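You operate a simulated robot arm through the tools that you are given. There is no shell and no other tool. Be economical: measure what you need, move in short steps, check, and stop when the job is done.

You are at the controls of a simulated robot arm. One attempt, no reset.

JOB
Take the short foam filler out of the boom bed, pack the long mic and latch the case.
Fine: The filler goes on the trunk top; the mic lies tape up; lid shut, both latches locked.

The check looks at the end state, three seconds after you hand in, the way a careful person would. Anything else that was tipped, shoved, dropped, spilled or broken makes it a failure. Lids that push on must go on centred and level and be pressed home; caps that screw on are set level and turned clockwise until they are tight.

ROBOT AND FRAMES
A 6-joint arm with a two-finger parallel gripper, fixed in place. Base frame: the origin is at the foot of the arm, x ahead of it, y to its left, z up. Lengths are in mm, angles in rad, forces in N, time in s.
With the tool pointing down near the work surface it reaches from about 200 to 840 mm from the base axis. Its first joint turns from -2.897 to 2.897 rad. Payload 3.91 kg.
The TCP is the grasp point between the finger pads, 30 mm short of the fingertips. In the tool frame z runs along the fingers and y along their closing line. Largest opening 110 mm; finger width 20, thickness 10; the body of the gripper, 48 by 112 mm, starts 55 mm behind the TCP.
Orientation is that of the tool frame in the base frame, as [roll, pitch, yaw] about the fixed x, y, z axes, in that order (R = Rz(yaw) Ry(pitch) Rx(roll)). With the fingers straight down and closing along the base's y, the tool's x points along the base's -x, its y along +y and its z along -z.

CONTROLS
- The arm moves only by the tool apply_moves. Its argument "commands" is a list of rows, each an object (a shift or turn left out is 0, a gripper value left out holds the last) with "dp": the shift along the tool's x, y, z in units of 50 mm (1.0 is 50 mm), a list of three; "rot": the turn, a rotation vector about the tool's x, y, z in units of 8 degrees (1.0 is 8 degrees), a list of three. In form: [{"dp": [x, y, z], "rot": [rx, ry, rz]}, ...]. A call has 1 to 12 rows; each row shifts and turns the commanded pose from where the row before left it, along the tool's axes as they then stand. "jaw" is the gripper command, from -1 (shut) to 1 (fully open), values between in proportion, set as the call begins (left out, the last holds). A call with a number of a shift or a turn outside -1 to 1 is refused whole. A row lasts 0.2 s, in which the tool goes at most 50 mm and 0.15 rad; a call with a longer step from one row to the next is refused whole, and so is a gripper value outside its range. Where a pose cannot be reached the arm comes as near as it can. A force on the tool above 90 N (or 10 N above the force at the start of the call, whichever is more), or a blocked arm, ends the call early, and 0.2 s more pass. Each finger travels about 108 mm/s and halts on what it meets, pressing with about 34 N; the grip force reading is that of the motor and also rises with nothing between the fingers. The clock runs only during rows and for 0.2 s after the last one: add rows that do not move to give the fingers time. It gives the time, the measured TCP pose, the force on the tool (base axes), the opening and the grip force at its end, in the units of the frame above (readings bear some noise).
- Cameras (640 x 400 px; columns grow to the right, rows downward): "scene" is fixed at [402.3, 500.6, 1494.4]; the picture's right is [-0.98, -0.18, 0.00], its down [-0.08, 0.45, -0.89] and it looks along [0.16, -0.88, -0.45] (base axes); focal length 309 px, centre (320, 200). "wrist" rides on the gripper at [-36, 0, -57] in the tool frame; the picture's right is [0.00, -1.00, 0.00], its down [0.97, 0.00, -0.24] and it looks along [0.24, 0.00, 0.97] (tool axes); focal length 218 px, centre (320, 200). There is no depth. A picture from a camera that has moved, and an enlarged one, comes with that camera's place and axes in the base frame and with its lens.
- camera(camera): a new picture of that camera. No time passes.
- raise_lower(by): slides the trunk up (or, below 0, down) by that many mm; the arm rides with it, the base frame stays. It gives what a move gives, with no picture.
- close_up(camera, box): a new picture of the part [left, top, right, bottom] of that camera's present view, enlarged. No time passes.
- hand_in(): hands the job in; it is judged then, once.

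Go step by step. Nothing tells you positions but the pictures and the camera data: compare them with the known pose of the tool, close in by small moves and look again before you grip or let go. The budget is 120 turns and 76 pictures, counting those below and the enlarged ones. Unless the task says otherwise, let go and move clear before handing in, and close with one line.

The tools are called after "Emit:" as a command line: name --argument value ..., lists and objects as JSON in quotes. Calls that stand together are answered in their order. apply_moves: Moves the arm, as the interface text tells. Its arguments: {"type":"object","properties":{"commands":{"type":"array"},"jaw":{"type":"number"}},"required":["commands"]} The other tools are called the same way: raise_lower (by) slides the trunk up or down; camera (camera) takes a picture; close_up (camera, box) takes an enlarged picture of a part of a camera's view; hand_in () hands the job in.

At the start:

```text
time: 0.0
tool_pos: [210.1, -290.7, 1391.3]
ee_rot: [-3.141, 0.0, 3.141]
ft_force: [0.1, -1.1, 0.4]
grip_width: 110.0
grip_force: 0.0
trunk travel left (down, up): [-475.0, 65.0]
```

scene: 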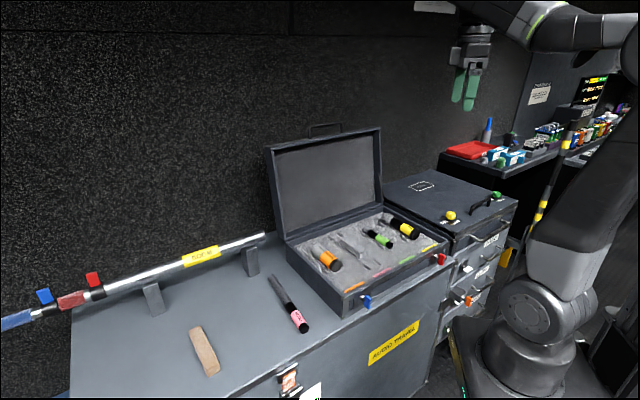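
wrist: 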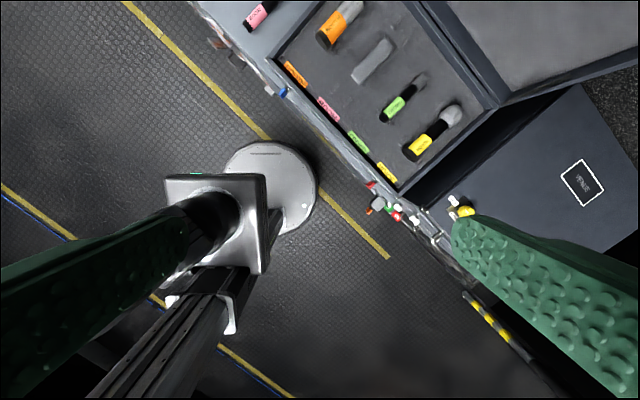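

I see an open case on a trunk, with a mic (pink label) and a tan block lying on the trunk top beside it, and a filler in one of the case beds. I'll take enlarged views to work out where everything is.

Emit:
close_up --camera "scene" --box '[260, 180, 460, 320]'

Emit:
close_up --camera "scene" --box '[160, 240, 360, 400]'

Emit:
close_up --camera "wrist" --box '[200, 0, 500, 220]'

```text
2.86 times, centred on (360, 250) of scene
camera zoom: at [402.3, 500.6, 1494.4], right [-0.98, -0.18, 0.0], down [-0.08, 0.45, -0.89], along [0.16, -0.88, -0.45], focal length 883 px, centre (206, 57)
```

zoom: 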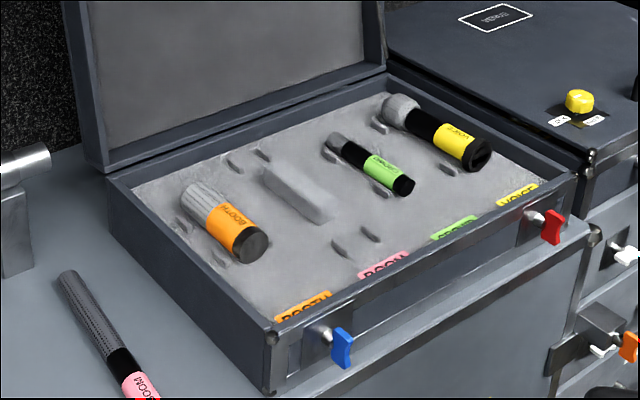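

```text
2.50 times, centred on (260, 320) of scene
camera zoom: at [402.3, 500.6, 1494.4], right [-0.98, -0.18, 0.0], down [-0.08, 0.45, -0.89], along [0.16, -0.88, -0.45], focal length 773 px, centre (470, -100)
```

zoom: 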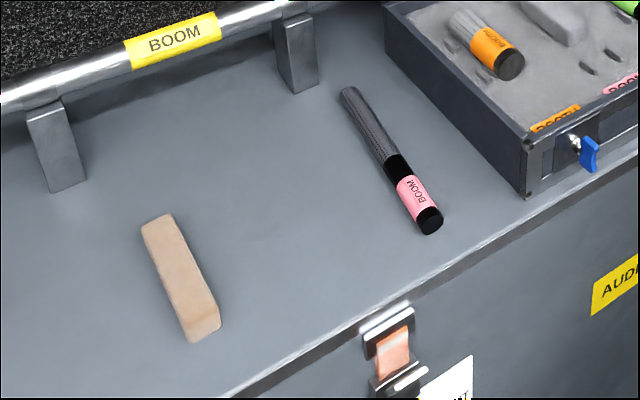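

```text
1.82 times, centred on (350, 110) of wrist
camera zoom: at [246.2, -290.9, 1448.2], right [0.0, -1.0, 0.0], down [-0.97, 0.0, 0.24], along [-0.24, 0.0, -0.97], focal length 397 px, centre (266, 364)
```

zoom: 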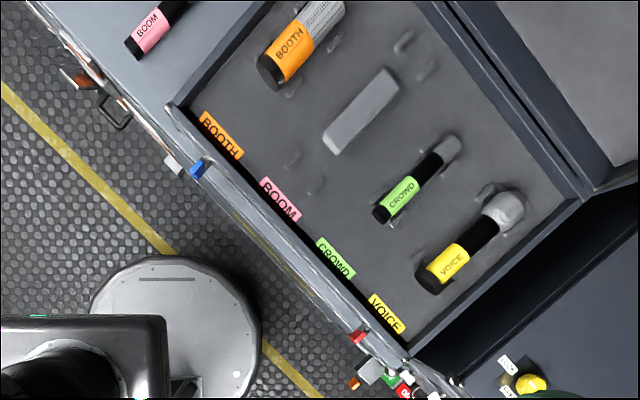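

The trunk top works out at z≈760, the mic runs from about (558,-100) to (717,-296), and the filler is near (460,-427). I'll move above the filler and turn the tool to match the case.

Emit:
apply_moves --commands '[{"dp": [-0.55, -0.3, 0.65]}, {"dp": [-0.55, -0.3, 0.65]}, {"dp": [-0.55, -0.3, 0.65]}, {"dp": [-0.55, -0.3, 0.65]}, {"dp": [-0.55, -0.3, 0.65]}, {"dp": [-0.55, -0.3, 0.65]}, {"dp": [-0.55, -0.3, 0.65]}, {"dp": [-0.55, -0.3, 0.65]}, {"dp": [-0.55, -0.3, 0.65]}]'

Emit:
apply_moves --commands '[{"rot": [0, 0, 1]}, {"rot": [0, 0, 1]}, {"rot": [0, 0, 1]}, {"rot": [0, 0, 1]}, {"rot": [0, 0, 1]}, {"rot": [0, 0, 0.5]}, {}]'

Emit:
camera --camera "wrist"

Emit:
camera --camera "scene"

```text
time: 2.0
tool_pos: [458.2, -424.5, 1098.2]
ee_rot: [-3.141, 0.001, 3.14]
ft_force: [0.3, 0.0, -0.2]
grip_width: 110.0
grip_force: 0.0
trunk travel left (down, up): [-475.0, 65.0]
```

```text
time: 3.6
tool_pos: [457.1, -425.7, 1099.8]
ee_rot: [-3.141, 0.0, 2.373]
ft_force: [0.1, -0.8, 0.2]
grip_width: 110.0
grip_force: 0.0
trunk travel left (down, up): [-475.0, 65.0]
```

```text
70 pictures are left
camera wrist: at [482.6, -451.0, 1156.1], right [-0.7, -0.72, 0.0], down [-0.7, 0.68, 0.24], along [-0.17, 0.17, -0.97], focal length 218 px, centre (320, 200)
```

wrist: 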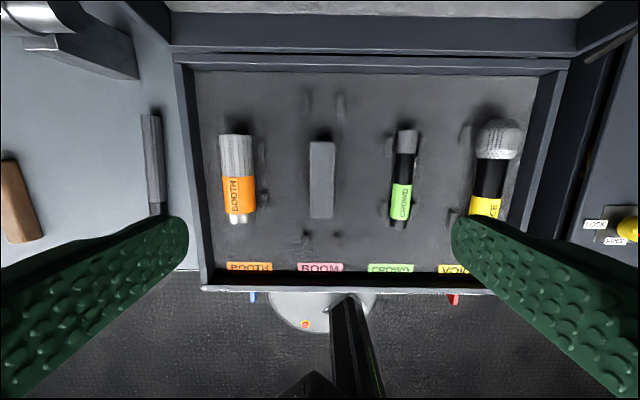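

```text
69 pictures are left
```

scene: 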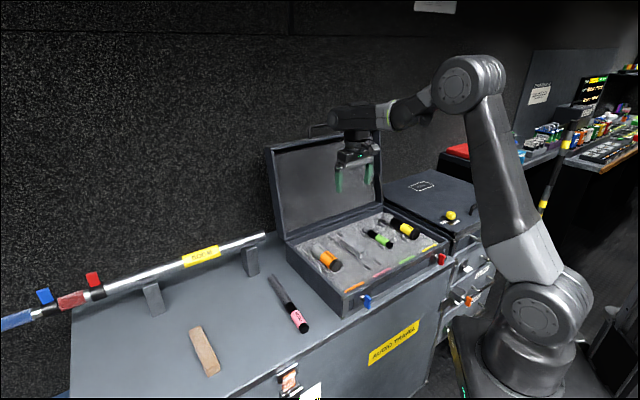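

The tool is well aligned with the case. I'll zoom in on the filler bed.

Emit:
close_up --camera "wrist" --box '[200, 60, 440, 290]'

Emit:
close_up --camera "scene" --box '[300, 220, 400, 300]'

Emit:
close_up --camera "scene" --box '[340, 240, 460, 320]'

```text
1.74 times, centred on (320, 175) of wrist
camera zoom: at [482.6, -451.0, 1156.1], right [-0.7, -0.72, 0.0], down [-0.7, 0.68, 0.24], along [-0.17, 0.17, -0.97], focal length 380 px, centre (320, 244)
```

zoom: 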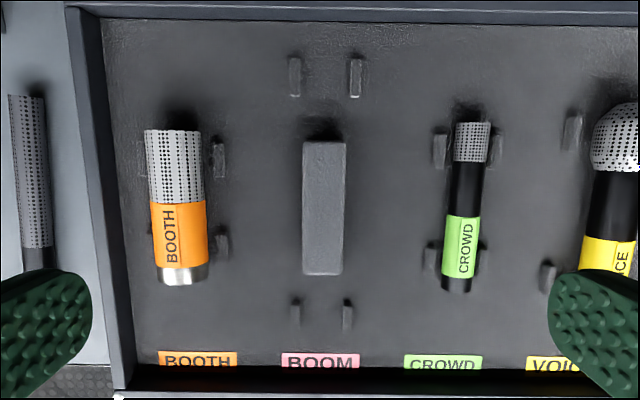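

```text
5.00 times, centred on (350, 260) of scene
camera zoom: at [402.3, 500.6, 1494.4], right [-0.98, -0.18, 0.0], down [-0.08, 0.45, -0.89], along [0.16, -0.88, -0.45], focal length 1546 px, centre (170, -100)
```

zoom: 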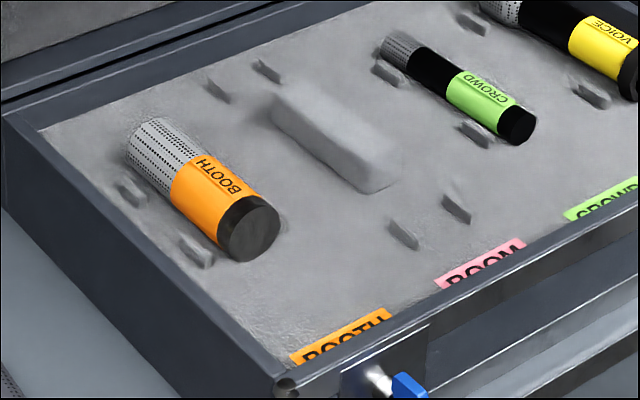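

```text
5.00 times, centred on (400, 280) of scene
camera zoom: at [402.3, 500.6, 1494.4], right [-0.98, -0.18, 0.0], down [-0.08, 0.45, -0.89], along [0.16, -0.88, -0.45], focal length 1546 px, centre (-80, -200)
```

zoom: 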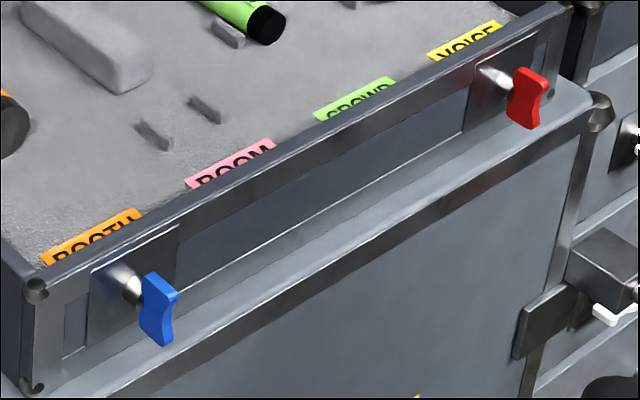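

The foam surface is at z≈834, the filler top is at ≈849, and its centre is near (448,-419). I'll go down to just above it with the jaw partly closed.

Emit:
apply_moves --commands '[{"dp": [0.21, -0.04, 0.8]}, {"dp": [0, 0, 0.9]}, {"dp": [0, 0, 0.9]}, {"dp": [0, 0, 0.9]}, {"dp": [0, 0, 0.3]}]' --jaw 0.1

Emit:
camera --camera "wrist"

Emit:
close_up --camera "scene" --box '[300, 200, 420, 290]'

```text
time: 4.8
tool_pos: [448.6, -421.1, 909.3]
ee_rot: [-3.141, -0.001, 2.374]
ft_force: [0.1, 0.2, -1.0]
grip_width: 60.7
grip_force: 0.1
trunk travel left (down, up): [-475.0, 65.0]
```

```text
65 pictures are left
camera wrist: at [473.7, -447.3, 966.4], right [-0.7, -0.72, 0.0], down [-0.7, 0.68, 0.24], along [-0.17, 0.17, -0.97], focal length 218 px, centre (320, 200)
```

wrist: 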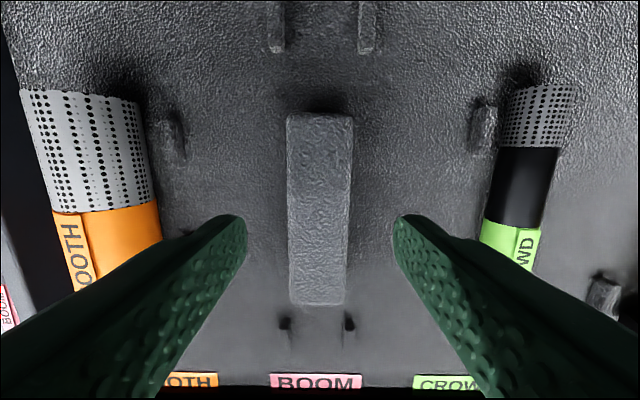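

```text
4.44 times, centred on (360, 245) of scene
camera zoom: at [402.3, 500.6, 1494.4], right [-0.98, -0.18, 0.0], down [-0.08, 0.45, -0.89], along [0.16, -0.88, -0.45], focal length 1374 px, centre (142, 0)
```

zoom: 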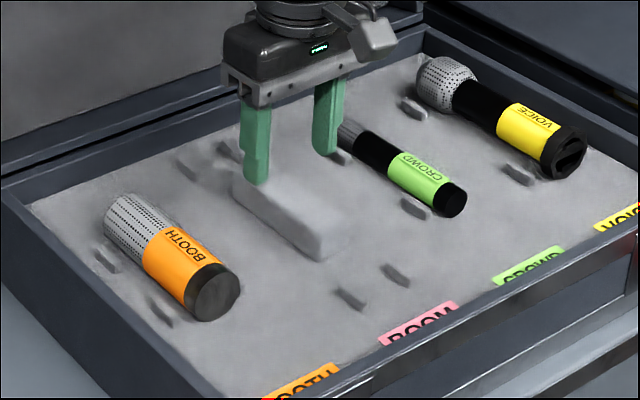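

The fingers are centred across the filler. I'll go down until the tips are just above the foam, then close.

Emit:
apply_moves --commands '[{"dp": [0.08, 0, 0.4]}, {"dp": [0, 0, 0.3]}, {"dp": [0, 0, 0.12]}, {}]'

Emit:
close_up --camera "scene" --box '[320, 210, 400, 280]'

```text
time: 5.8
tool_pos: [445.3, -416.8, 868.2]
ee_rot: [-3.14, 0.0, 2.372]
ft_force: [-0.4, -0.7, -0.3]
grip_width: 60.4
grip_force: 0.0
trunk travel left (down, up): [-475.0, 65.0]
```

```text
5.71 times, centred on (360, 245) of scene
camera zoom: at [402.3, 500.6, 1494.4], right [-0.98, -0.18, 0.0], down [-0.08, 0.45, -0.89], along [0.16, -0.88, -0.45], focal length 1766 px, centre (91, -57)
```

zoom: 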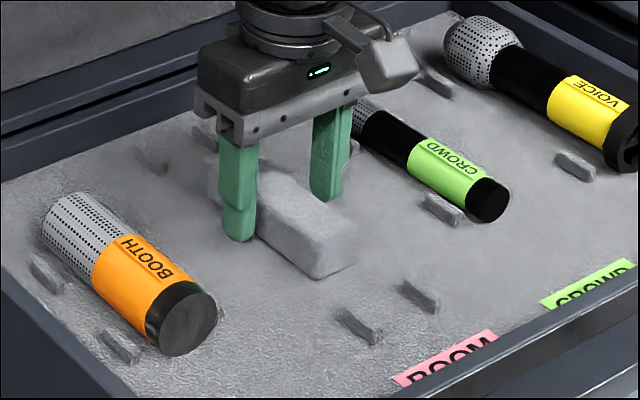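

The tips are just above the foam. I'll go down a few more millimetres and close.

Emit:
apply_moves --commands '[{"dp": [0, 0, 0.05]}, {}]'

Emit:
apply_moves --commands '[{}, {}, {}, {}]' --jaw -1

Emit:
apply_moves --commands '[{"dp": [0, 0, -0.2]}, {"dp": [0, 0, -0.3]}, {"dp": [0, 0, -0.6]}, {"dp": [0, 0, -0.6]}]'

Emit:
camera --camera "wrist"

Emit:
close_up --camera "scene" --box '[300, 180, 420, 290]'

```text
time: 6.4
tool_pos: [445.8, -417.9, 865.3]
ee_rot: [3.141, -0.001, 2.371]
ft_force: [0.4, -0.6, -0.3]
grip_width: 60.6
grip_force: 0.0
trunk travel left (down, up): [-475.0, 65.0]
```

```text
time: 7.4
tool_pos: [446.0, -415.8, 865.4]
ee_rot: [3.141, 0.001, 2.372]
ft_force: [0.5, -0.1, -0.4]
grip_width: 31.6
grip_force: 33.9
trunk travel left (down, up): [-475.0, 65.0]
```

```text
time: 8.4
tool_pos: [448.1, -417.4, 951.8]
ee_rot: [-3.141, 0.0, 2.373]
ft_force: [-0.1, -0.7, 0.2]
grip_width: 31.9
grip_force: 34.3
trunk travel left (down, up): [-475.0, 65.0]
```

```text
62 pictures are left
camera wrist: at [472.1, -442.5, 1007.5], right [-0.7, -0.72, 0.0], down [-0.7, 0.68, 0.24], along [-0.17, 0.17, -0.97], focal length 218 px, centre (320, 200)
```

wrist: 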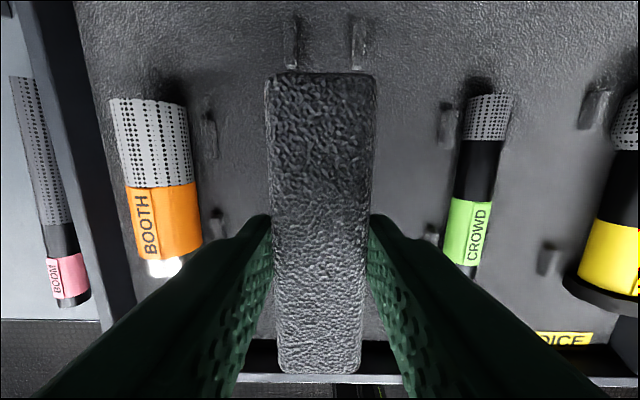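

```text
3.64 times, centred on (360, 235) of scene
camera zoom: at [402.3, 500.6, 1494.4], right [-0.98, -0.18, 0.0], down [-0.08, 0.45, -0.89], along [0.16, -0.88, -0.45], focal length 1124 px, centre (174, 73)
```

zoom: 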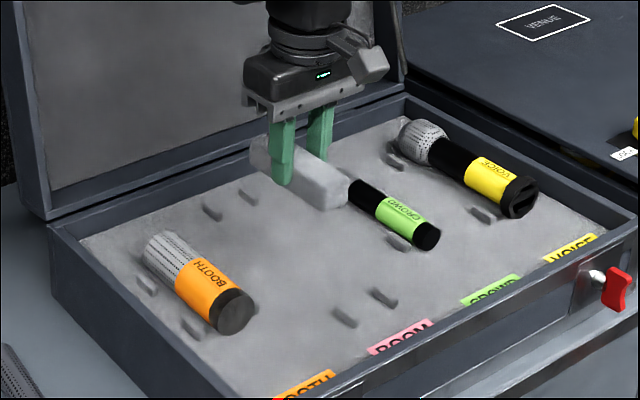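

The filler is out. I'll lift it and carry it over the bare trunk top between the mic and the tan block.

Emit:
apply_moves --commands '[{"dp": [0, 0, -0.8]}, {"dp": [0.05, 0.94, 0]}, {"dp": [0.05, 0.94, 0]}, {"dp": [0.05, 0.94, 0]}, {"dp": [0.05, 0.94, 0]}, {"dp": [0.05, 0.94, 0]}, {"dp": [0.05, 0.94, 0]}, {"dp": [0.05, 0.94, 0]}, {"dp": [0.05, 0.94, 0]}, {"dp": [0.05, 0.94, 0]}, {}]'

Emit:
camera --camera "wrist"

Emit:
camera --camera "scene"

```text
time: 10.8
tool_pos: [722.7, -96.2, 992.5]
ee_rot: [3.141, 0.0, 2.372]
ft_force: [-0.8, 0.7, -0.8]
grip_width: 31.9
grip_force: 33.7
trunk travel left (down, up): [-475.0, 65.0]
```

```text
60 pictures are left
camera wrist: at [749.3, -122.5, 1049.4], right [-0.7, -0.72, 0.0], down [-0.7, 0.68, 0.24], along [-0.17, 0.17, -0.97], focal length 218 px, centre (320, 200)
```

wrist: 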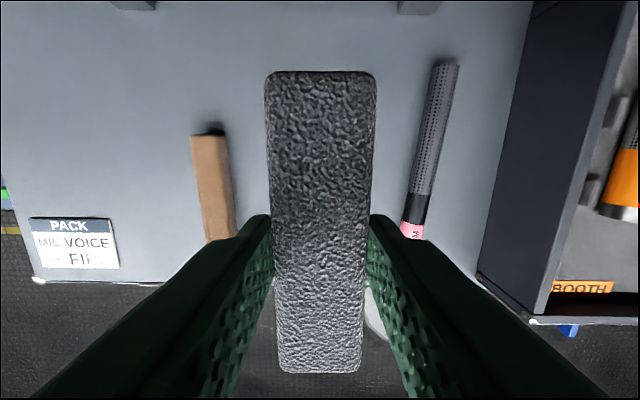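

```text
59 pictures are left
```

scene: 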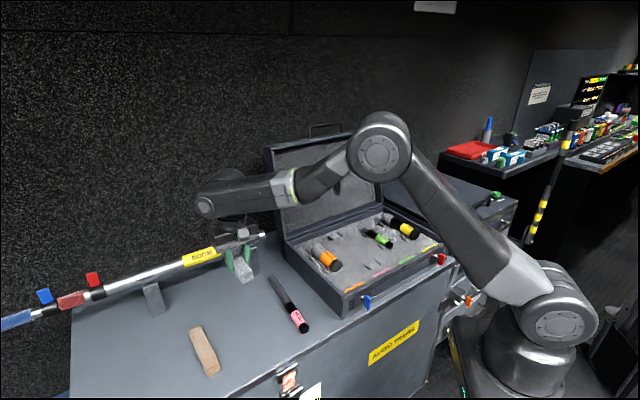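

The area between the block and the mic is clear. A card on the trunk is worth reading.

Emit:
close_up --camera "wrist" --box '[0, 120, 260, 290]'

Emit:
apply_moves --commands '[{"dp": [0, 0, 0.9]}, {"dp": [0, 0, 0.9]}, {"dp": [0, 0, 0.9]}, {"dp": [0, 0, 0.5]}]'

Emit:
close_up --camera "scene" --box '[170, 230, 330, 370]'

```text
2.35 times, centred on (130, 205) of wrist
camera zoom: at [749.3, -122.5, 1049.4], right [-0.7, -0.72, 0.0], down [-0.7, 0.68, 0.24], along [-0.17, 0.17, -0.97], focal length 514 px, centre (767, 188)
```

zoom: 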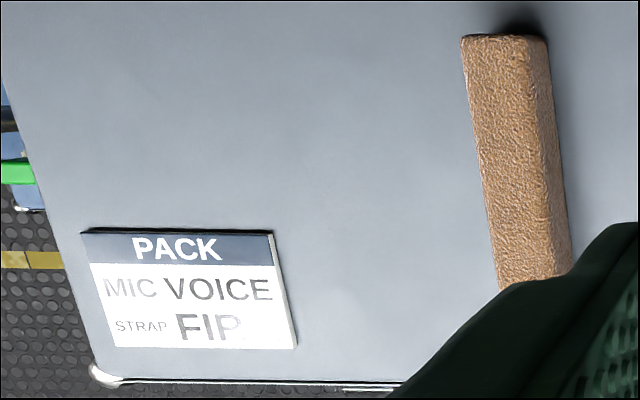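

```text
time: 11.8
tool_pos: [722.1, -96.6, 830.0]
ee_rot: [3.141, -0.002, 2.372]
ft_force: [0.1, -0.1, 0.5]
grip_width: 32.0
grip_force: 34.0
trunk travel left (down, up): [-475.0, 65.0]
```

```text
2.86 times, centred on (250, 300) of scene
camera zoom: at [402.3, 500.6, 1494.4], right [-0.98, -0.18, 0.0], down [-0.08, 0.45, -0.89], along [0.16, -0.88, -0.45], focal length 883 px, centre (520, -86)
```

zoom: 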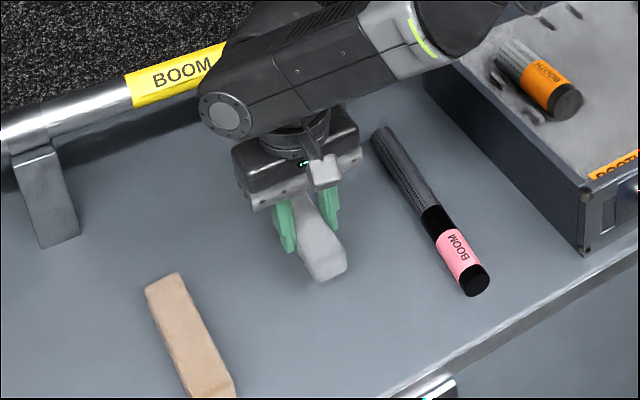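

The filler hangs about 20 mm above the trunk. I'll lower it in small steps.

Emit:
apply_moves --commands '[{"dp": [0, 0, 0.2]}, {"dp": [0, 0, 0.1]}, {}]'

Emit:
apply_moves --commands '[{"dp": [0, 0, 0.08]}, {}]'

Emit:
close_up --camera "scene" --box '[210, 260, 290, 320]'

```text
time: 12.6
tool_pos: [722.7, -97.1, 815.8]
ee_rot: [-3.142, 0.0, 2.372]
ft_force: [-0.2, -0.4, -0.2]
grip_width: 32.1
grip_force: 34.1
trunk travel left (down, up): [-475.0, 65.0]
```

```text
time: 13.2
tool_pos: [723.8, -95.8, 812.5]
ee_rot: [-3.14, 0.001, 2.371]
ft_force: [-0.1, -0.9, 0.0]
grip_width: 32.1
grip_force: 34.6
trunk travel left (down, up): [-475.0, 65.0]
```

```text
6.67 times, centred on (250, 290) of scene
camera zoom: at [402.3, 500.6, 1494.4], right [-0.98, -0.18, 0.0], down [-0.08, 0.45, -0.89], along [0.16, -0.88, -0.45], focal length 2061 px, centre (787, -400)
```

zoom: 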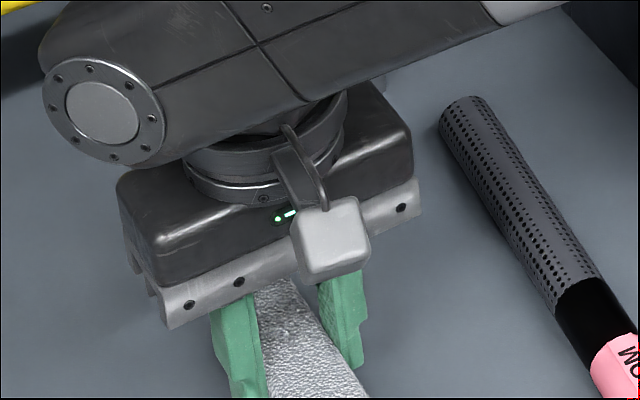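

Emit:
apply_moves --commands '[{"dp": [0, 0, 0.08]}, {}]'

Emit:
apply_moves --commands '[{"dp": [0, 0, 0.06]}, {}]'

Emit:
apply_moves --commands '[{"dp": [0, 0, 0.06]}, {}]'

Emit:
close_up --camera "scene" --box '[220, 270, 290, 330]'

```text
time: 13.8
tool_pos: [723.4, -97.2, 807.3]
ee_rot: [-3.141, -0.001, 2.371]
ft_force: [0.3, -0.3, 0.0]
grip_width: 31.8
grip_force: 33.8
trunk travel left (down, up): [-475.0, 65.0]
```

```text
time: 14.4
tool_pos: [724.0, -95.1, 805.1]
ee_rot: [-3.141, 0.0, 2.374]
ft_force: [0.0, 0.8, 0.1]
grip_width: 31.8
grip_force: 34.1
trunk travel left (down, up): [-475.0, 65.0]
```

```text
time: 15.0
tool_pos: [723.0, -96.7, 800.2]
ee_rot: [-3.141, 0.001, 2.372]
ft_force: [0.1, -0.4, 0.3]
grip_width: 31.7
grip_force: 34.2
trunk travel left (down, up): [-475.0, 65.0]
```

```text
6.67 times, centred on (255, 300) of scene
camera zoom: at [402.3, 500.6, 1494.4], right [-0.98, -0.18, 0.0], down [-0.08, 0.45, -0.89], along [0.16, -0.88, -0.45], focal length 2061 px, centre (753, -467)
```

zoom: 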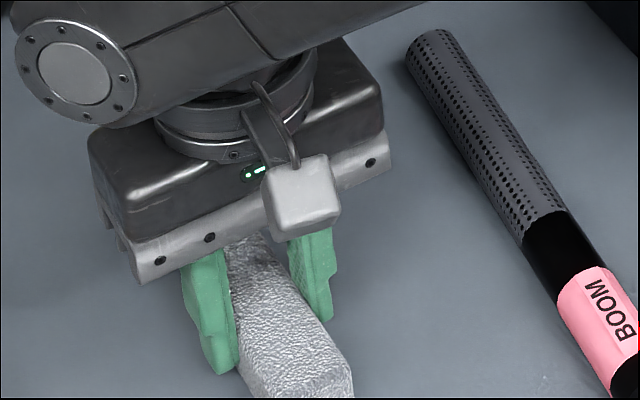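

No contact yet, so I'll keep lowering gently.

Emit:
apply_moves --commands '[{"dp": [0, 0, 0.06]}, {}]'

Emit:
apply_moves --commands '[{"dp": [0, 0, 0.04]}, {}]'

Emit:
close_up --camera "scene" --box '[230, 280, 280, 330]'

```text
time: 15.6
tool_pos: [723.0, -96.4, 798.1]
ee_rot: [3.141, 0.001, 2.371]
ft_force: [0.7, -0.2, 4.0]
grip_width: 31.9
grip_force: 34.0
trunk travel left (down, up): [-475.0, 65.0]
```

```text
time: 16.2
tool_pos: [722.6, -96.8, 799.1]
ee_rot: [3.14, 0.003, 2.375]
ft_force: [0.6, 1.4, 15.4]
grip_width: 31.7
grip_force: 33.8
trunk travel left (down, up): [-475.0, 65.0]
```

```text
8.00 times, centred on (255, 305) of scene
camera zoom: at [402.3, 500.6, 1494.4], right [-0.98, -0.18, 0.0], down [-0.08, 0.45, -0.89], along [0.16, -0.88, -0.45], focal length 2473 px, centre (840, -640)
```

zoom: 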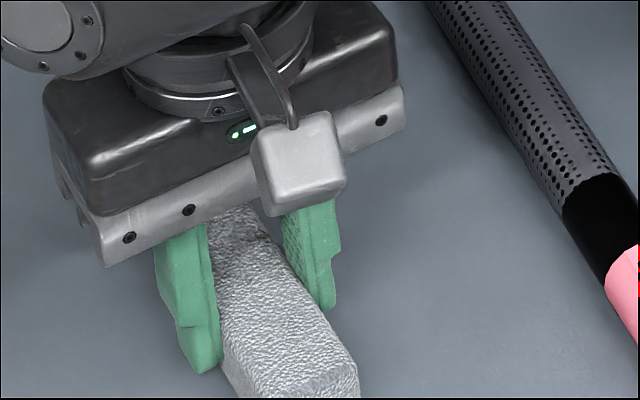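

Contact made, and the filler is resting on the trunk. I'll release and rise.

Emit:
apply_moves --commands '[{}, {}, {}]' --jaw 0.1

Emit:
apply_moves --commands '[{"dp": [0, 0, -0.4]}, {"dp": [0, 0, -0.9]}, {"dp": [0, 0, -0.9]}, {"dp": [0, 0, -0.9]}, {"dp": [0, -0.9, -0.2]}, {"dp": [0, -0.9, -0.2]}, {"dp": [0, -0.9, 0]}]'

Emit:
camera --camera "wrist"

Emit:
close_up --camera "scene" --box '[180, 230, 340, 350]'

```text
time: 17.0
tool_pos: [723.4, -97.2, 796.3]
ee_rot: [3.14, 0.001, 2.371]
ft_force: [-0.1, 0.3, -0.6]
grip_width: 60.6
grip_force: 0.0
trunk travel left (down, up): [-475.0, 65.0]
```

```text
time: 18.6
tool_pos: [629.0, -194.6, 969.9]
ee_rot: [3.141, 0.002, 2.375]
ft_force: [0.0, 0.5, 0.2]
grip_width: 60.5
grip_force: 0.1
trunk travel left (down, up): [-475.0, 65.0]
```

```text
53 pictures are left
camera wrist: at [654.3, -219.6, 1026.7], right [-0.7, -0.72, 0.0], down [-0.7, 0.67, 0.24], along [-0.17, 0.17, -0.97], focal length 218 px, centre (320, 200)
```

wrist: 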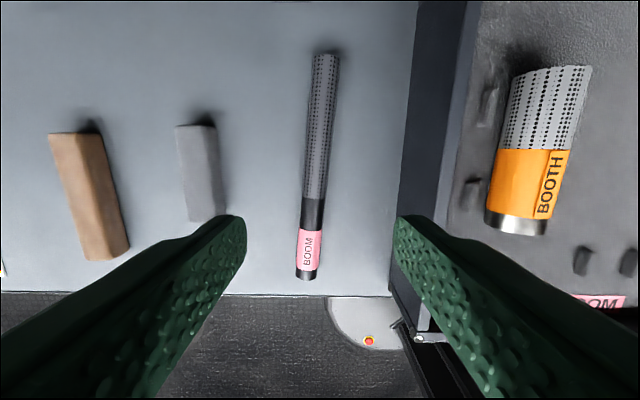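

```text
3.33 times, centred on (260, 290) of scene
camera zoom: at [402.3, 500.6, 1494.4], right [-0.98, -0.18, 0.0], down [-0.08, 0.45, -0.89], along [0.16, -0.88, -0.45], focal length 1030 px, centre (520, -100)
```

zoom: 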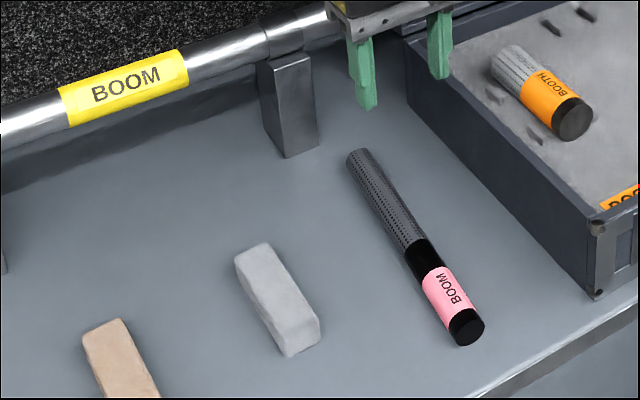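

The filler is placed cleanly. I'll now inspect the mic closely for angle and tape direction.

Emit:
close_up --camera "wrist" --box '[230, 40, 410, 290]'

Emit:
close_up --camera "wrist" --box '[280, 180, 350, 290]'

Emit:
close_up --camera "scene" --box '[275, 295, 325, 340]'

```text
1.60 times, centred on (320, 165) of wrist
camera zoom: at [654.3, -219.6, 1026.7], right [-0.7, -0.72, 0.0], down [-0.7, 0.67, 0.24], along [-0.17, 0.17, -0.97], focal length 349 px, centre (320, 256)
```

zoom: 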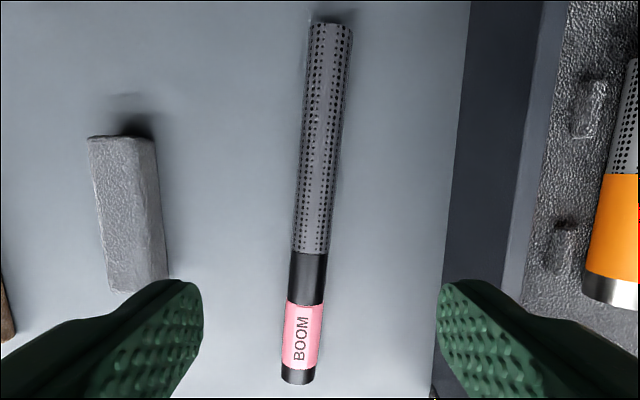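

```text
3.64 times, centred on (315, 235) of wrist
camera zoom: at [654.3, -219.6, 1026.7], right [-0.7, -0.72, 0.0], down [-0.7, 0.67, 0.24], along [-0.17, 0.17, -0.97], focal length 794 px, centre (338, 73)
```

zoom: 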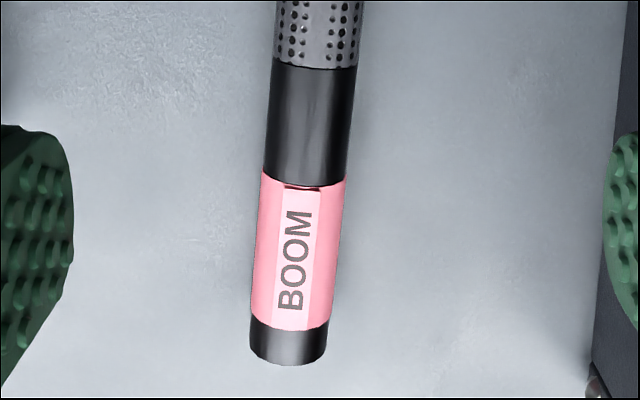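

```text
8.89 times, centred on (300, 318) of scene
camera zoom: at [402.3, 500.6, 1494.4], right [-0.98, -0.18, 0.0], down [-0.08, 0.45, -0.89], along [0.16, -0.88, -0.45], focal length 2748 px, centre (498, -844)
```

zoom: 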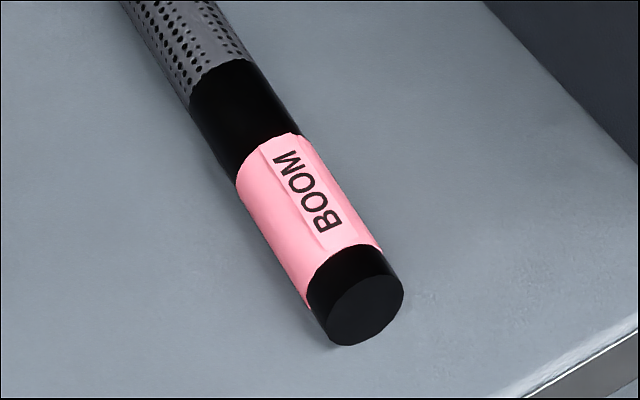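

The tape faces up and the mic is about 260 long and 28 in diameter. Before gripping, I'll look at the emptied bed in the scene view.

Emit:
close_up --camera "scene" --box '[310, 215, 410, 290]'

```text
5.33 times, centred on (360, 252) of scene
camera zoom: at [402.3, 500.6, 1494.4], right [-0.98, -0.18, 0.0], down [-0.08, 0.45, -0.89], along [0.16, -0.88, -0.45], focal length 1649 px, centre (107, -80)
```

zoom: 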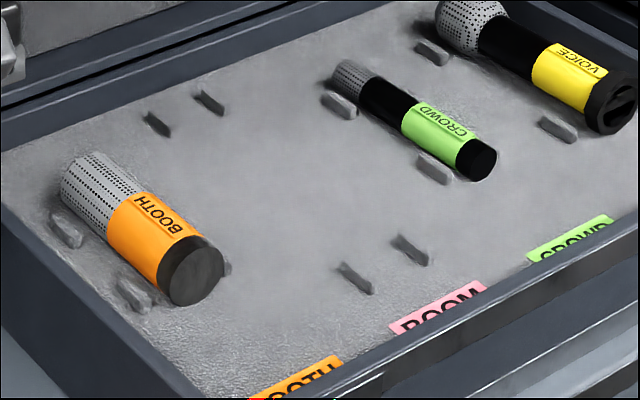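

Those marks are raised ribs flanking a flat bed, about 38 mm apart inside, so the mic lies between them. I'll align with the mic and descend partway.

Emit:
apply_moves --commands '[{"dp": [0.02, 0.1, 0.4], "rot": [0, 0, 0.7]}, {"dp": [0, 0, 0.8]}, {"dp": [0, 0, 0.8]}, {"dp": [0, 0, 0.7]}, {}]'

Emit:
camera --camera "wrist"

Emit:
close_up --camera "scene" --box '[220, 240, 340, 340]'

```text
time: 19.8
tool_pos: [632.8, -188.6, 835.8]
ee_rot: [3.142, 0.001, 2.275]
ft_force: [0.4, 0.8, -0.7]
grip_width: 60.5
grip_force: 0.0
trunk travel left (down, up): [-475.0, 65.0]
```

```text
47 pictures are left
camera wrist: at [655.2, -215.8, 892.7], right [-0.76, -0.65, 0.0], down [-0.63, 0.74, 0.24], along [-0.16, 0.18, -0.97], focal length 218 px, centre (320, 200)
```

wrist: 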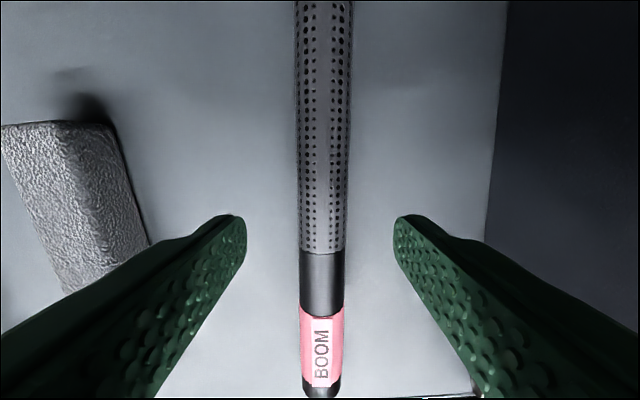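

```text
4.00 times, centred on (280, 290) of scene
camera zoom: at [402.3, 500.6, 1494.4], right [-0.98, -0.18, 0.0], down [-0.08, 0.45, -0.89], along [0.16, -0.88, -0.45], focal length 1237 px, centre (480, -160)
```

zoom: 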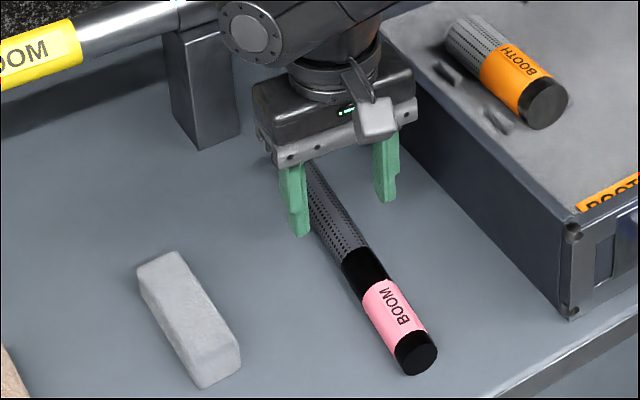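

The mic is centred and aligned. I'll descend and grip it at its middle.

Emit:
apply_moves --commands '[{"dp": [0, 0, 0.5]}, {"dp": [0, 0, 0.3]}, {}]'

Emit:
apply_moves --commands '[{}, {}, {}, {}]' --jaw -1

Emit:
apply_moves --commands '[{"dp": [0, 0, -0.2]}, {"dp": [0, 0, -0.4]}, {"dp": [0, 0, -0.6]}, {}]'

Emit:
camera --camera "wrist"

Emit:
close_up --camera "scene" --box '[220, 230, 340, 330]'

```text
time: 20.6
tool_pos: [631.5, -188.4, 796.2]
ee_rot: [-3.141, 0.0, 2.274]
ft_force: [-0.8, 0.4, 0.4]
grip_width: 60.6
grip_force: 0.1
trunk travel left (down, up): [-475.0, 65.0]
```

```text
time: 21.6
tool_pos: [632.1, -187.3, 796.5]
ee_rot: [3.142, 0.0, 2.274]
ft_force: [0.3, 0.4, -0.9]
grip_width: 26.5
grip_force: 34.3
trunk travel left (down, up): [-475.0, 65.0]
```

```text
time: 22.6
tool_pos: [634.7, -189.0, 857.3]
ee_rot: [-3.14, 0.0, 2.274]
ft_force: [-0.3, -0.2, -2.4]
grip_width: 26.6
grip_force: 34.5
trunk travel left (down, up): [-475.0, 65.0]
```

```text
45 pictures are left
camera wrist: at [658.3, -217.2, 913.5], right [-0.76, -0.65, 0.0], down [-0.63, 0.74, 0.24], along [-0.16, 0.18, -0.97], focal length 218 px, centre (320, 200)
```

wrist: 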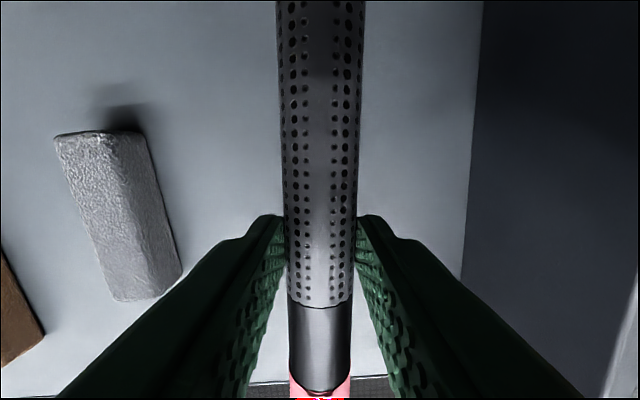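

```text
4.00 times, centred on (280, 280) of scene
camera zoom: at [402.3, 500.6, 1494.4], right [-0.98, -0.18, 0.0], down [-0.08, 0.45, -0.89], along [0.16, -0.88, -0.45], focal length 1237 px, centre (480, -120)
```

zoom: 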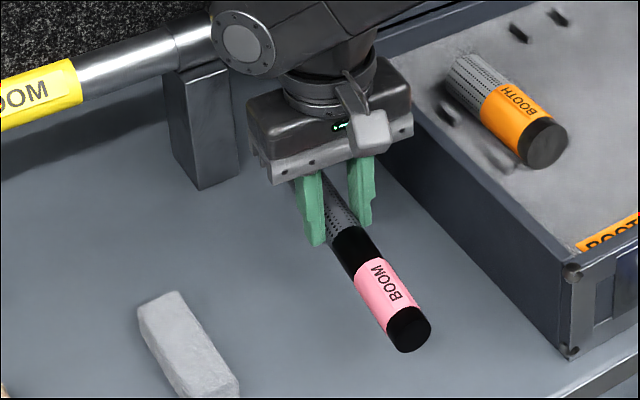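

The mic is held level. I'll lift, square up to the case, and carry it over above the boom bed.

Emit:
apply_moves --commands '[{"dp": [0, 0, -0.8]}, {"dp": [0, 0, -0.8]}, {"dp": [0, 0, -0.4], "rot": [0, 0, -0.7]}, {"dp": [-0.08, -0.85, 0]}, {"dp": [-0.08, -0.85, 0]}, {"dp": [-0.08, -0.85, 0]}, {"dp": [-0.08, -0.85, 0]}, {"dp": [-0.08, -0.85, 0]}, {"dp": [-0.08, -0.85, 0]}, {"dp": [-0.08, -0.8, 0]}, {}]'

Emit:
camera --camera "wrist"

Emit:
camera --camera "scene"

```text
time: 25.0
tool_pos: [444.3, -418.4, 958.7]
ee_rot: [3.14, -0.001, 2.373]
ft_force: [-0.4, -1.1, -1.8]
grip_width: 26.8
grip_force: 33.8
trunk travel left (down, up): [-475.0, 65.0]
```

```text
43 pictures are left
camera wrist: at [470.1, -443.7, 1016.2], right [-0.69, -0.72, 0.0], down [-0.7, 0.67, 0.24], along [-0.17, 0.17, -0.97], focal length 218 px, centre (320, 200)
```

wrist: 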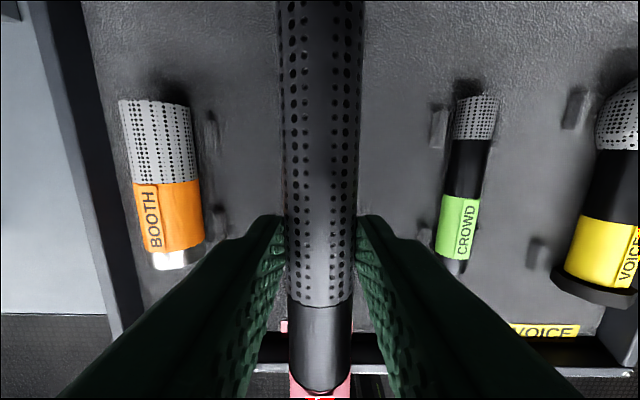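

```text
42 pictures are left
```

scene: 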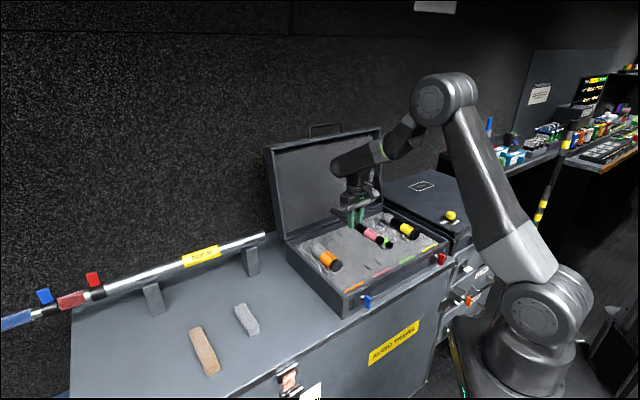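

The bed axis works out at yaw ≈2.356, with its centre at about (449.3,-420.8). I'll make a small correction and then check the readings.

Emit:
apply_moves --commands '[{"dp": [-0.1, 0.036, 0], "rot": [0, 0, 0.12]}, {}, {}]'

Emit:
apply_moves --commands '[{}]'

Emit:
apply_moves --commands '[{}]'

Emit:
close_up --camera "wrist" --box '[80, 0, 640, 350]'

Emit:
close_up --camera "scene" --box '[310, 190, 420, 280]'

```text
time: 25.8
tool_pos: [449.5, -422.1, 958.2]
ee_rot: [-3.142, -0.001, 2.355]
ft_force: [1.1, -0.2, -1.4]
grip_width: 26.8
grip_force: 34.3
trunk travel left (down, up): [-475.0, 65.0]
```

```text
time: 26.2
tool_pos: [450.6, -422.0, 959.4]
ee_rot: [-3.141, 0.001, 2.357]
ft_force: [-0.1, -0.5, -1.6]
grip_width: 26.8
grip_force: 33.9
trunk travel left (down, up): [-475.0, 65.0]
```

```text
time: 26.6
tool_pos: [449.9, -422.5, 957.4]
ee_rot: [-3.141, 0.0, 2.356]
ft_force: [0.7, -0.6, -2.1]
grip_width: 26.4
grip_force: 34.6
trunk travel left (down, up): [-475.0, 65.0]
```

```text
1.14 times, centred on (360, 175) of wrist
camera zoom: at [475.6, -448.4, 1015.0], right [-0.71, -0.71, 0.0], down [-0.69, 0.69, 0.24], along [-0.17, 0.17, -0.97], focal length 249 px, centre (274, 229)
```

zoom: 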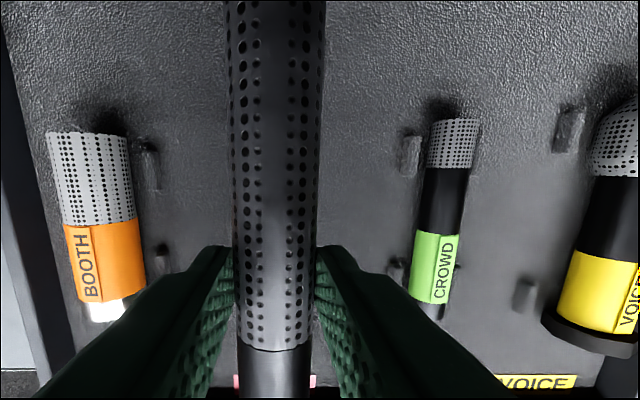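

```text
4.44 times, centred on (365, 235) of scene
camera zoom: at [402.3, 500.6, 1494.4], right [-0.98, -0.18, 0.0], down [-0.08, 0.45, -0.89], along [0.16, -0.88, -0.45], focal length 1374 px, centre (120, 44)
```

zoom: 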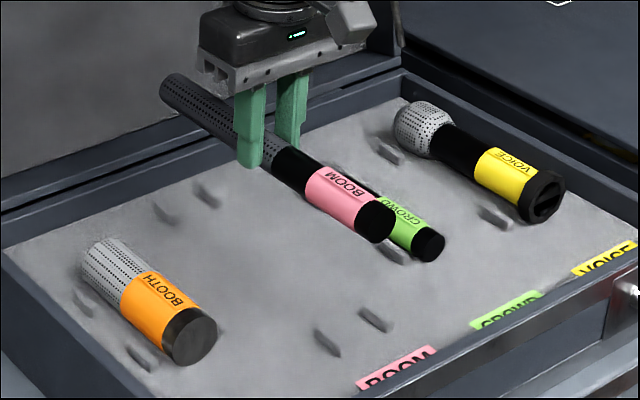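

Aligned. I'll descend to roughly 25 mm above the bed and check.

Emit:
apply_moves --commands '[{"dp": [0, 0, 0.7]}, {"dp": [0, 0, 0.6]}, {}]'

Emit:
close_up --camera "scene" --box '[320, 210, 410, 285]'

Emit:
camera --camera "wrist"

```text
time: 27.4
tool_pos: [449.6, -421.3, 890.9]
ee_rot: [-3.141, 0.001, 2.357]
ft_force: [0.8, -0.9, -1.5]
grip_width: 26.8
grip_force: 34.1
trunk travel left (down, up): [-475.0, 65.0]
```

```text
5.33 times, centred on (365, 248) of scene
camera zoom: at [402.3, 500.6, 1494.4], right [-0.98, -0.18, 0.0], down [-0.08, 0.45, -0.89], along [0.16, -0.88, -0.45], focal length 1649 px, centre (80, -53)
```

zoom: 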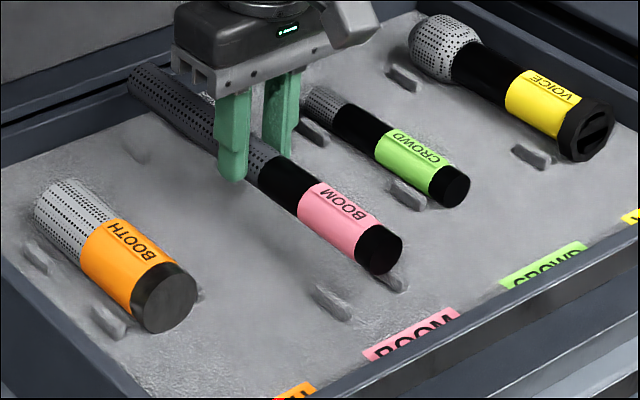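

```text
38 pictures are left
camera wrist: at [474.7, -448.9, 948.0], right [-0.71, -0.71, 0.0], down [-0.69, 0.69, 0.24], along [-0.17, 0.17, -0.97], focal length 218 px, centre (320, 200)
```

wrist: 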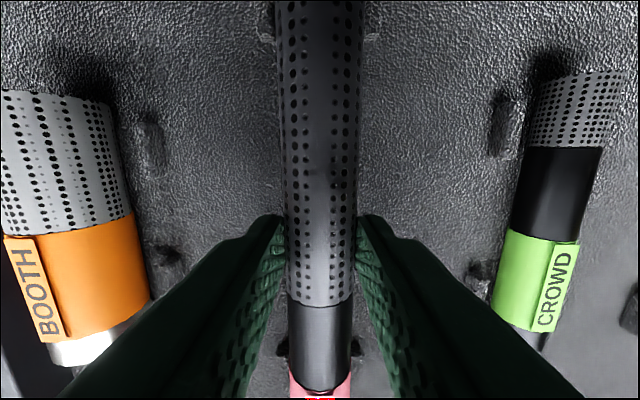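

The ribs flank the mic symmetrically at both ends. I'll lower it in small steps until it touches.

Emit:
apply_moves --commands '[{"dp": [0, 0, 0.25]}, {"dp": [0, 0, 0.15]}, {}]'

Emit:
apply_moves --commands '[{"dp": [0, 0, 0.08]}, {}]'

Emit:
close_up --camera "scene" --box '[320, 210, 410, 285]'

```text
time: 28.2
tool_pos: [452.0, -423.1, 870.4]
ee_rot: [3.14, 0.001, 2.355]
ft_force: [0.4, -0.9, -2.4]
grip_width: 26.6
grip_force: 34.0
trunk travel left (down, up): [-475.0, 65.0]
```

```text
time: 28.8
tool_pos: [451.0, -423.7, 866.4]
ee_rot: [3.14, 0.001, 2.357]
ft_force: [-1.2, -0.4, -2.3]
grip_width: 26.8
grip_force: 33.8
trunk travel left (down, up): [-475.0, 65.0]
```

```text
5.33 times, centred on (365, 248) of scene
camera zoom: at [402.3, 500.6, 1494.4], right [-0.98, -0.18, 0.0], down [-0.08, 0.45, -0.89], along [0.16, -0.88, -0.45], focal length 1649 px, centre (80, -53)
```

zoom: 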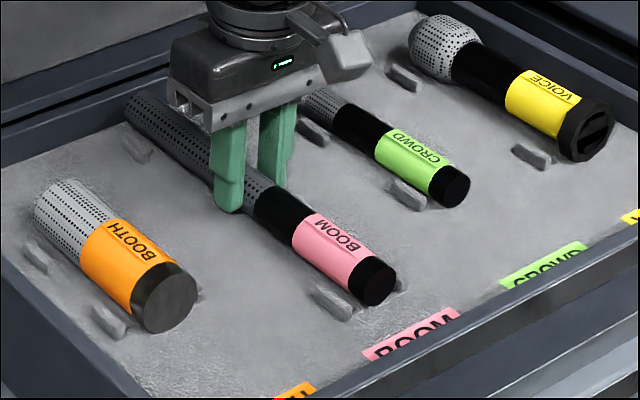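

Emit:
apply_moves --commands '[{"dp": [0, 0, 0.06]}, {}]'

Emit:
apply_moves --commands '[{"dp": [0, 0, 0.04]}, {}]'

Emit:
apply_moves --commands '[{"dp": [0, 0, 0.03]}, {}]'

```text
time: 29.4
tool_pos: [452.2, -422.9, 863.7]
ee_rot: [-3.142, -0.001, 2.356]
ft_force: [0.2, 0.1, -1.8]
grip_width: 26.5
grip_force: 34.0
trunk travel left (down, up): [-475.0, 65.0]
```

```text
time: 30.0
tool_pos: [451.8, -423.8, 863.1]
ee_rot: [-3.141, -0.002, 2.356]
ft_force: [-0.5, 0.2, 3.7]
grip_width: 26.5
grip_force: 33.7
trunk travel left (down, up): [-475.0, 65.0]
```

```text
time: 30.6
tool_pos: [453.4, -423.9, 861.8]
ee_rot: [3.14, 0.004, 2.356]
ft_force: [0.5, -0.1, 19.9]
grip_width: 26.4
grip_force: 34.5
trunk travel left (down, up): [-475.0, 65.0]
```

It touched at z≈863, as predicted. I'll ease off the pressure and release.

Emit:
apply_moves --commands '[{"dp": [0, 0, -0.04]}, {}]'

Emit:
apply_moves --commands '[{}, {}, {}]' --jaw 0

Emit:
apply_moves --commands '[{"dp": [0, 0, -0.3]}, {"dp": [0, 0, -0.8]}, {"dp": [0, 0, -0.9]}, {"dp": [0, 0, -0.9]}, {"dp": [0, 0, -0.9]}, {"dp": [0, 0, -0.9]}]'

Emit:
camera --camera "wrist"

Emit:
close_up --camera "scene" --box '[260, 110, 500, 320]'

```text
time: 31.2
tool_pos: [451.7, -423.5, 862.6]
ee_rot: [3.141, 0.001, 2.357]
ft_force: [1.9, 0.2, 1.9]
grip_width: 26.6
grip_force: 33.8
trunk travel left (down, up): [-475.0, 65.0]
```

```text
time: 32.0
tool_pos: [451.2, -425.0, 863.8]
ee_rot: [-3.141, -0.002, 2.356]
ft_force: [0.0, -0.6, -0.2]
grip_width: 54.9
grip_force: 0.1
trunk travel left (down, up): [-475.0, 65.0]
```

```text
time: 33.4
tool_pos: [452.2, -421.2, 1097.3]
ee_rot: [3.141, 0.0, 2.355]
ft_force: [0.5, -1.0, -0.4]
grip_width: 54.8
grip_force: 0.1
trunk travel left (down, up): [-475.0, 65.0]
```

```text
36 pictures are left
camera wrist: at [477.6, -447.1, 1155.0], right [-0.71, -0.71, 0.0], down [-0.69, 0.69, 0.24], along [-0.17, 0.17, -0.97], focal length 218 px, centre (320, 200)
```

wrist: 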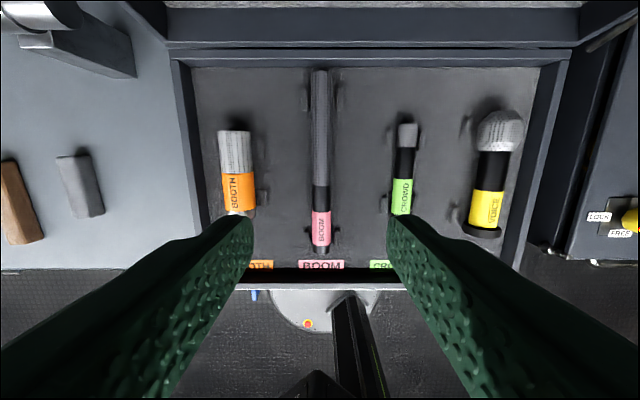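

```text
1.90 times, centred on (380, 215) of scene
camera zoom: at [402.3, 500.6, 1494.4], right [-0.98, -0.18, 0.0], down [-0.08, 0.45, -0.89], along [0.16, -0.88, -0.45], focal length 589 px, centre (206, 171)
```

zoom: 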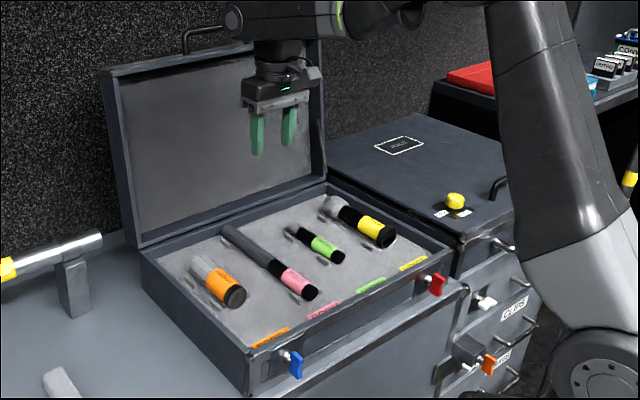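

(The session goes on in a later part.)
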